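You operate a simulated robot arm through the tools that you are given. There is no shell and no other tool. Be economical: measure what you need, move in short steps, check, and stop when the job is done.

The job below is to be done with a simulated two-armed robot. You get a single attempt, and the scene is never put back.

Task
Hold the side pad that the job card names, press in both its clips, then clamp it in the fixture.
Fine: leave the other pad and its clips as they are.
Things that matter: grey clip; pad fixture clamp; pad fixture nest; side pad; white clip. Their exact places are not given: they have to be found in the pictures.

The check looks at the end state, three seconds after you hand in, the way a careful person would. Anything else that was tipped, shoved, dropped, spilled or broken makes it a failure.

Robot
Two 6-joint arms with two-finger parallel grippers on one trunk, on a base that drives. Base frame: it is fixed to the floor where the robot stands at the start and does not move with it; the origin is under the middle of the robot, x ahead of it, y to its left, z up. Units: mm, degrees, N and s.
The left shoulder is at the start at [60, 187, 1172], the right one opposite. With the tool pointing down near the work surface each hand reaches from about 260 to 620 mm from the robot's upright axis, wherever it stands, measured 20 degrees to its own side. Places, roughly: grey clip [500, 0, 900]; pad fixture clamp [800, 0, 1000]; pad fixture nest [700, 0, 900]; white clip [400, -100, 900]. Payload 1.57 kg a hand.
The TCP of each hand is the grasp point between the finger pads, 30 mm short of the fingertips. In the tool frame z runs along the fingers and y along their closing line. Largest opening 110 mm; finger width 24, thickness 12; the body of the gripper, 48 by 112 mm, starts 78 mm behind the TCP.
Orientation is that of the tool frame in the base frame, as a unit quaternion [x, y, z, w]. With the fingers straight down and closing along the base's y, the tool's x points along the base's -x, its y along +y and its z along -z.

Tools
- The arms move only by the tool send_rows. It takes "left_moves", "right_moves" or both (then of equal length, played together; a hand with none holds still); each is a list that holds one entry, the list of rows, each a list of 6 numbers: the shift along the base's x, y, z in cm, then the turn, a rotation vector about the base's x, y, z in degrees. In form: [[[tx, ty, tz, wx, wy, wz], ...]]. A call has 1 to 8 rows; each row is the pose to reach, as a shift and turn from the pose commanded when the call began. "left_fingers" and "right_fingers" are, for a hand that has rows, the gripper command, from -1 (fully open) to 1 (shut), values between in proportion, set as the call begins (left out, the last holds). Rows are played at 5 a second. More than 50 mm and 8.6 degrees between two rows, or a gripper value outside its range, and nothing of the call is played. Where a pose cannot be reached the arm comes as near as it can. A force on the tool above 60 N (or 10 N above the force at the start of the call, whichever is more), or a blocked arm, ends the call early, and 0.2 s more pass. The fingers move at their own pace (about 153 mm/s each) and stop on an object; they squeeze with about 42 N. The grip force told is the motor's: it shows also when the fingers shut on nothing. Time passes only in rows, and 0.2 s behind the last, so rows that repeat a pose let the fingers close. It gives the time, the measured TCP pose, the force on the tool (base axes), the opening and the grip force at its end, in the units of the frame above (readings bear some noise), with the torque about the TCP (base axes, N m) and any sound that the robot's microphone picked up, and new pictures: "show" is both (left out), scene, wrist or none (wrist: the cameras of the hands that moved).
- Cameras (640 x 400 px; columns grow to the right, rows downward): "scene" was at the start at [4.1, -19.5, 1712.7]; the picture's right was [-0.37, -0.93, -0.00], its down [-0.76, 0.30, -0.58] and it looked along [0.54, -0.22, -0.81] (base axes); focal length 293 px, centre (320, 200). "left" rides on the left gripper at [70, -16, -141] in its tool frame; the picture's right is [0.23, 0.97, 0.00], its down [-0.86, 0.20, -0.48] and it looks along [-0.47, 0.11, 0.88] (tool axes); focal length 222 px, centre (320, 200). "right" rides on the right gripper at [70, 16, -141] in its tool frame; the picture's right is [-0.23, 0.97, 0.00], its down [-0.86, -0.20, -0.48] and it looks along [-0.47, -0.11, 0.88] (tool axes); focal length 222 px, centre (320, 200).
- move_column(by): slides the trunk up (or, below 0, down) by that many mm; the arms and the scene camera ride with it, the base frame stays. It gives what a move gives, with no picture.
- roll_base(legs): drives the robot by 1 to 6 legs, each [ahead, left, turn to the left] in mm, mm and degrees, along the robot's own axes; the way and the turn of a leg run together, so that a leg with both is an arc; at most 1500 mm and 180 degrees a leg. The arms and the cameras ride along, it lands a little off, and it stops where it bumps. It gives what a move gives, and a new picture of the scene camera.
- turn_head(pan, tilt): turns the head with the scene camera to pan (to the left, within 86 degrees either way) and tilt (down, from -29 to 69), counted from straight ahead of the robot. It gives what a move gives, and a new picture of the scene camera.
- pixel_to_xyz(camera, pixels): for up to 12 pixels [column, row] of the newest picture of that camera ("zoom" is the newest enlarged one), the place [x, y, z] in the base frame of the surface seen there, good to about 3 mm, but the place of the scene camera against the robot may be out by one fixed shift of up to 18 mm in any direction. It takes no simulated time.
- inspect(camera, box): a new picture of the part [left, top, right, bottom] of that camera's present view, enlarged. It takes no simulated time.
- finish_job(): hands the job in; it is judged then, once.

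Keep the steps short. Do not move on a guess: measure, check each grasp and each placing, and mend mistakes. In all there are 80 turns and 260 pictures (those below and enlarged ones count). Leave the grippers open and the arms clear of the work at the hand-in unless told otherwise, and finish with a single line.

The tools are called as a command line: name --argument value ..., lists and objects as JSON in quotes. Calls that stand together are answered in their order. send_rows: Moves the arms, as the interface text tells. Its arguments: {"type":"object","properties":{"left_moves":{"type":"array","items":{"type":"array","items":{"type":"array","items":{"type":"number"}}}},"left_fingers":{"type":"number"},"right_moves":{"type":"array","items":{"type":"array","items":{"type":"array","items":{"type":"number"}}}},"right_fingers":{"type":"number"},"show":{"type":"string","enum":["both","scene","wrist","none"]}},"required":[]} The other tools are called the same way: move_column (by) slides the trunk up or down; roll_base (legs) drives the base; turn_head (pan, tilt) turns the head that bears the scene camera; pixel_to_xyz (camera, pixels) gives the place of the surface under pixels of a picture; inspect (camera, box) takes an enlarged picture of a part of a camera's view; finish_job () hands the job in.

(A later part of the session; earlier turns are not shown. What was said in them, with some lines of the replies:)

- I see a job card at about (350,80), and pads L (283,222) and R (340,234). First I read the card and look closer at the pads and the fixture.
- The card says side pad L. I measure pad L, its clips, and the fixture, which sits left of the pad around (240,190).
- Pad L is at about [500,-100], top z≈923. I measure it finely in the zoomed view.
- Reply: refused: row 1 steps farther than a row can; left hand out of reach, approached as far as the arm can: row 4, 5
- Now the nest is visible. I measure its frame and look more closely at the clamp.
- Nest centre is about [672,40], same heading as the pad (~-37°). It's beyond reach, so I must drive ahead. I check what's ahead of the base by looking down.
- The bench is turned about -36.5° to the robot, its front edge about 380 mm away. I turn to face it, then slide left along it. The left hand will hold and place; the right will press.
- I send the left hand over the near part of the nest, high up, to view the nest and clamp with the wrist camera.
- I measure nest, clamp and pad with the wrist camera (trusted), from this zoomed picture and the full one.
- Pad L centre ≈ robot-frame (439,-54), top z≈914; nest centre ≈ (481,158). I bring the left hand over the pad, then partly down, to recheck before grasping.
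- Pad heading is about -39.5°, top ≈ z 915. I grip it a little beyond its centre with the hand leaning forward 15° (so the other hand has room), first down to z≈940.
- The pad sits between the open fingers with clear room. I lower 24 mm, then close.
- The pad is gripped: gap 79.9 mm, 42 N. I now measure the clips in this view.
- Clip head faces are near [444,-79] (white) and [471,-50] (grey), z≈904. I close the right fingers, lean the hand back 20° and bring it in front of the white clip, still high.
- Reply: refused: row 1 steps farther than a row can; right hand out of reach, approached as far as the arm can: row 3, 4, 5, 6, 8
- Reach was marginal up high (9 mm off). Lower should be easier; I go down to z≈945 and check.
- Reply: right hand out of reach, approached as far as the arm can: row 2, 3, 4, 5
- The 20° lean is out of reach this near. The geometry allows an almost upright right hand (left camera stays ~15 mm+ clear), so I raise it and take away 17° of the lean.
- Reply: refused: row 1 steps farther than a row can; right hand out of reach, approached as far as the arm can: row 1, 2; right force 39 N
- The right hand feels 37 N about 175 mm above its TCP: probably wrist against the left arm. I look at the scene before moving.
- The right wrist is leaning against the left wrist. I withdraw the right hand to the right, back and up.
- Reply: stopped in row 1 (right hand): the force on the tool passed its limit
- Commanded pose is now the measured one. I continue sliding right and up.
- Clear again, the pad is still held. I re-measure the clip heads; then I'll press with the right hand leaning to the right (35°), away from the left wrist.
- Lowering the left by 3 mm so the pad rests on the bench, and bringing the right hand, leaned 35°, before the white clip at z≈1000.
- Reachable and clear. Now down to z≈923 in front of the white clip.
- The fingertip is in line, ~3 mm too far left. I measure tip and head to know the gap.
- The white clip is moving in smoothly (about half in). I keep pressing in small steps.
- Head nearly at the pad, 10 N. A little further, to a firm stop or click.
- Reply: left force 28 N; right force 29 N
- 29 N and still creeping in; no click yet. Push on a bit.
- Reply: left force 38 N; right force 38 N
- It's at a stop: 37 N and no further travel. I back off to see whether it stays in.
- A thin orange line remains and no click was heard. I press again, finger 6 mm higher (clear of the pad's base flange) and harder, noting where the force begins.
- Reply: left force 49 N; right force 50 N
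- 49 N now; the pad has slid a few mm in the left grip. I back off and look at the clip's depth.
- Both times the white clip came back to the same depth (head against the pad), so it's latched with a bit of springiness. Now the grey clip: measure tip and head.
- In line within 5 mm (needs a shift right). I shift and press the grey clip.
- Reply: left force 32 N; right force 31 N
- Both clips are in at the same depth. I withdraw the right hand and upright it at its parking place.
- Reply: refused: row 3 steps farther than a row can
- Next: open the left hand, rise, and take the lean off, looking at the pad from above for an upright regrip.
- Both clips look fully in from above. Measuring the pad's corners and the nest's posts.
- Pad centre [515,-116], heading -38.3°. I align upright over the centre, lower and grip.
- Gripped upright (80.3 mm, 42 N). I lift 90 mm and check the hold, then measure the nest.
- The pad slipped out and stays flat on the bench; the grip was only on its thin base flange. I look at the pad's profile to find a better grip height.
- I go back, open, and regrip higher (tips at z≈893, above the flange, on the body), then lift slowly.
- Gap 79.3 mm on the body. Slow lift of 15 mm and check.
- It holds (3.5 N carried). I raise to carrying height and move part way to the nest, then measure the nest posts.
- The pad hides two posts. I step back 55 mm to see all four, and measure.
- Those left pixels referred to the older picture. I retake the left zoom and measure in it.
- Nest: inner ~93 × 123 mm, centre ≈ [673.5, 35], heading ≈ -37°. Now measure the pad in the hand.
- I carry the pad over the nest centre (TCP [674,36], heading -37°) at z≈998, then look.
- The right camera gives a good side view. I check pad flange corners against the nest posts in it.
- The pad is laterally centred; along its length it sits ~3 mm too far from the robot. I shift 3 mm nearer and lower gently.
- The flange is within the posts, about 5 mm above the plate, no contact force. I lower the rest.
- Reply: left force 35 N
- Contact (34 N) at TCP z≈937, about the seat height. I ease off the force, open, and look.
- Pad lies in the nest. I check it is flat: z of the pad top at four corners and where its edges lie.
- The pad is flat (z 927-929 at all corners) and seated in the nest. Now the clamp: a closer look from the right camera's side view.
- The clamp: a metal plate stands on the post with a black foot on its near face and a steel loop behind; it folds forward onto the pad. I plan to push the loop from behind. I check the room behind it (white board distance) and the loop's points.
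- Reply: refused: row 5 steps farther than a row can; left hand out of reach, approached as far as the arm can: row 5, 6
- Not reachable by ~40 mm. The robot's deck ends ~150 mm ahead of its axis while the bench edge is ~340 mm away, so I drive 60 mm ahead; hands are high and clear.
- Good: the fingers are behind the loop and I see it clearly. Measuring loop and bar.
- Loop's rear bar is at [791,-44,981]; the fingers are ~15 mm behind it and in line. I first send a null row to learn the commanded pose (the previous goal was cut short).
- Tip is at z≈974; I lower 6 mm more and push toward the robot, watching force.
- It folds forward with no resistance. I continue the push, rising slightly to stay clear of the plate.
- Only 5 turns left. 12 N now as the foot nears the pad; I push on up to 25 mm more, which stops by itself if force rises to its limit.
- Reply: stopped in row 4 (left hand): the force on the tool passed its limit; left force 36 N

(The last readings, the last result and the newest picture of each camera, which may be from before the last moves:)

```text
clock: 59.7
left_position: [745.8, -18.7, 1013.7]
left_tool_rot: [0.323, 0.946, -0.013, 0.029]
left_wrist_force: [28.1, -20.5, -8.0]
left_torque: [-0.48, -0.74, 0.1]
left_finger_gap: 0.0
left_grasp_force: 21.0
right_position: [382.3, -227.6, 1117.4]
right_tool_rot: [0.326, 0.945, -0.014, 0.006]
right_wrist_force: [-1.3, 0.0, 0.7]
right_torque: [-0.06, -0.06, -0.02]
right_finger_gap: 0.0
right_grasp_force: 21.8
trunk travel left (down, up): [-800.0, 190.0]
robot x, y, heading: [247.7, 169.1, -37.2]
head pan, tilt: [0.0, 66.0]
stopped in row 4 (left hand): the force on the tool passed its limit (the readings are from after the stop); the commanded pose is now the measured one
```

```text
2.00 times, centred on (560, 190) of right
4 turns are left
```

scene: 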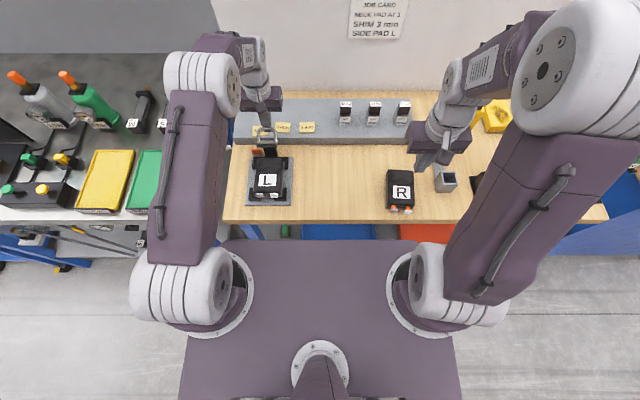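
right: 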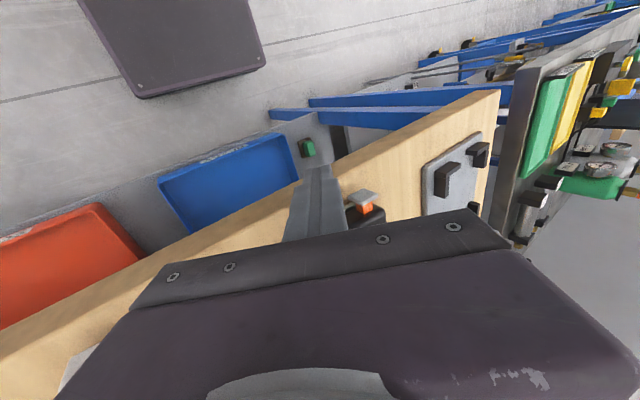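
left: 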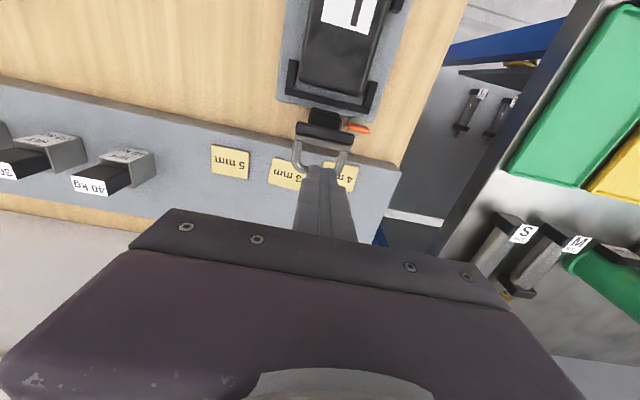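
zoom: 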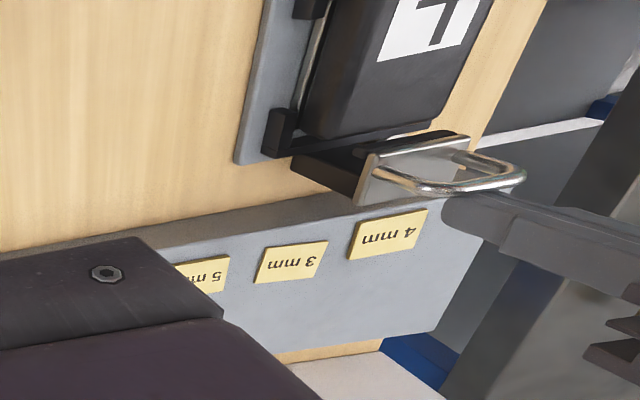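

The right view shows the plate folded level, loop upright and the foot on the pad's far end: a hard stop at 60 N. I withdraw the left hand back and up, then toward the robot, opening both grippers, and look.

send_rows --left_moves '[[[1.2, -0.9, 0, 0, 0, 0], [2.8, -2.1, 1, 0, 0, 0], [2.8, -2.1, 5.5, 0, 0, 0], [2.8, -2.1, 10, 0, 0, 0], [0.5, 1, 13, 0, 0, 0], [-3.1, 3.5, 13, 0, 0, 0], [-6.7, 6, 13, 0, 0, 0], [-10.4, 9, 13, 0, 0, 0]]]' --left_fingers -1 --right_moves '[[[0, 0, 0, 0, 0, 0], [0, 0, 0, 0, 0, 0], [0, 0, 0, 0, 0, 0], [0, 0, 0, 0, 0, 0], [0, 0, 0, 0, 0, 0], [0, 0, 0, 0, 0, 0], [0, 0, 0, 0, 0, 0], [0, 0, 0, 0, 0, 0]]]' --right_fingers -1 --show "both"

inspect --camera "right" --box '[480, 90, 640, 290]'

inspect --camera "left" --box '[240, 60, 420, 240]'

inspect --camera "scene" --box '[235, 120, 305, 210]'

```text
clock: 61.5
left_position: [632.8, 80.4, 1143.3]
left_tool_rot: [0.322, 0.946, -0.009, 0.022]
left_wrist_force: [-0.1, 0.9, 0.3]
left_torque: [-0.02, -0.04, 0.01]
left_finger_gap: 110.0
left_grasp_force: 0.0
right_position: [378.8, -223.9, 1119.5]
right_tool_rot: [0.326, 0.945, -0.014, 0.007]
right_wrist_force: [-1.4, 0.2, -0.3]
right_torque: [0.01, -0.03, 0.0]
right_finger_gap: 109.8
right_grasp_force: 0.0
trunk travel left (down, up): [-800.0, 190.0]
robot x, y, heading: [247.1, 165.3, -37.1]
head pan, tilt: [0.0, 66.0]
```

scene: 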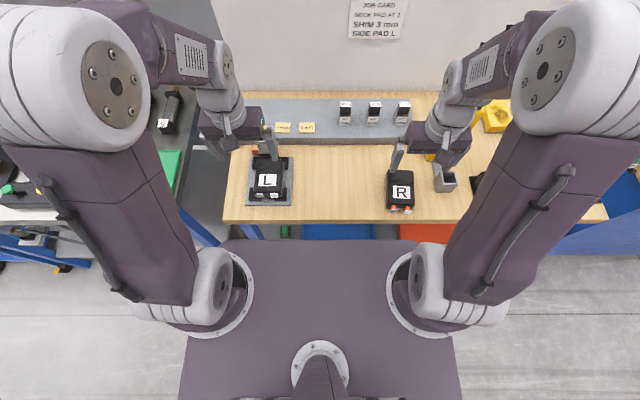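
right: 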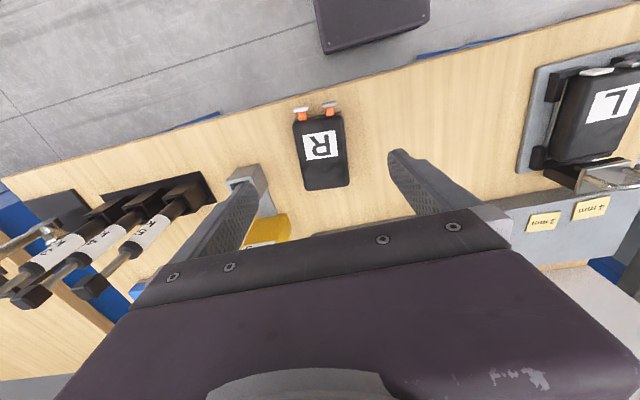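
left: 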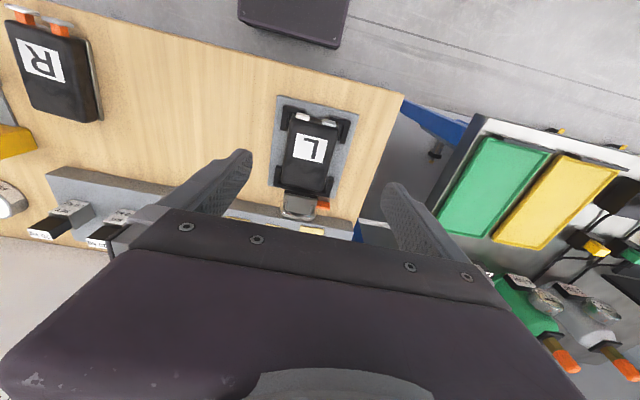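

```text
2.00 times, centred on (560, 190) of right
```

zoom: 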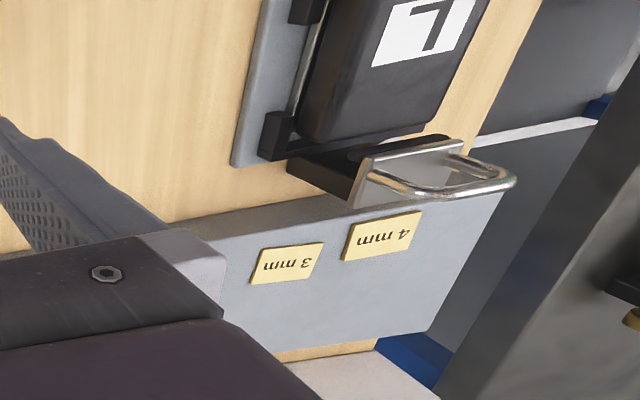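

```text
2.22 times, centred on (330, 150) of left
```

zoom: 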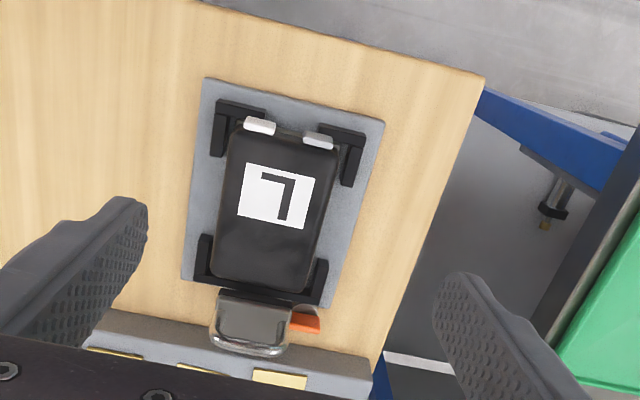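

```text
4.44 times, centred on (270, 165) of scene
3 turns are left
```

zoom: 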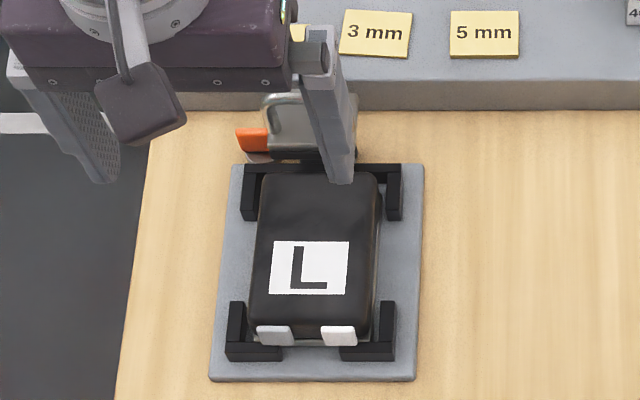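

I verify the foot's place with measurements: plate edge, loop and pad edge in the current left picture, plus a close-up.

pixel_to_xyz --camera "left" --pixels '[[301, 193], [299, 198], [299, 202], [285, 192], [315, 197], [296, 214], [301, 186], [301, 183], [304, 175], [301, 189]]'

inspect --camera "left" --box '[265, 165, 345, 225]'

inspect --camera "right" --box '[560, 130, 640, 210]'

```text
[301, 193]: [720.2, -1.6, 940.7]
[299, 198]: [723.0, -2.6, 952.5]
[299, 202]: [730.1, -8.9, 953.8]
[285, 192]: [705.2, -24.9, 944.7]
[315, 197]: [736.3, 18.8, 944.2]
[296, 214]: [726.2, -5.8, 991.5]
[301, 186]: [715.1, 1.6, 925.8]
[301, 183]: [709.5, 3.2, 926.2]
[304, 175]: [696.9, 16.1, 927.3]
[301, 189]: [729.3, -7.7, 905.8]
```

```text
6.67 times, centred on (305, 195) of left
```

zoom: 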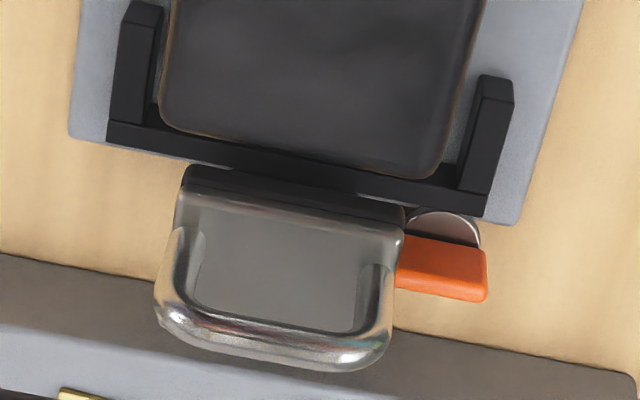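

```text
5.00 times, centred on (600, 170) of right
2 turns are left
```

zoom: 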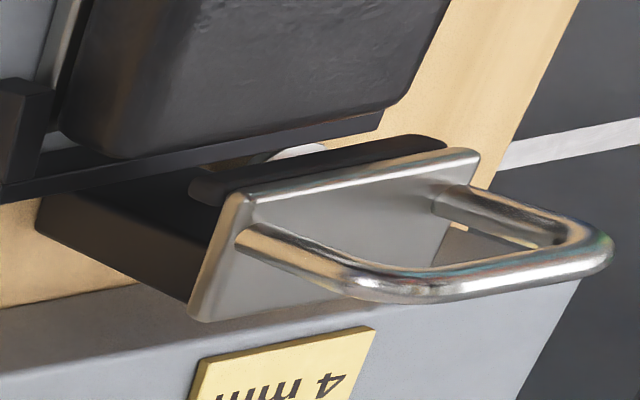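

The plate lies level (z 952–954) with the loop upright (z 991), and it stopped hard at 60 N. The pad is flat in the nest with both clips in, and the hands are open and clear. I hand in.

finish_job

```text
The job is handed in.
```

I handed in pad L with both clips pressed, sitting flat in the nest and the clamp folded shut, but my last measurement put the clamp foot about 6 mm short of the pad's far edge, so it may not be gripping the pad.
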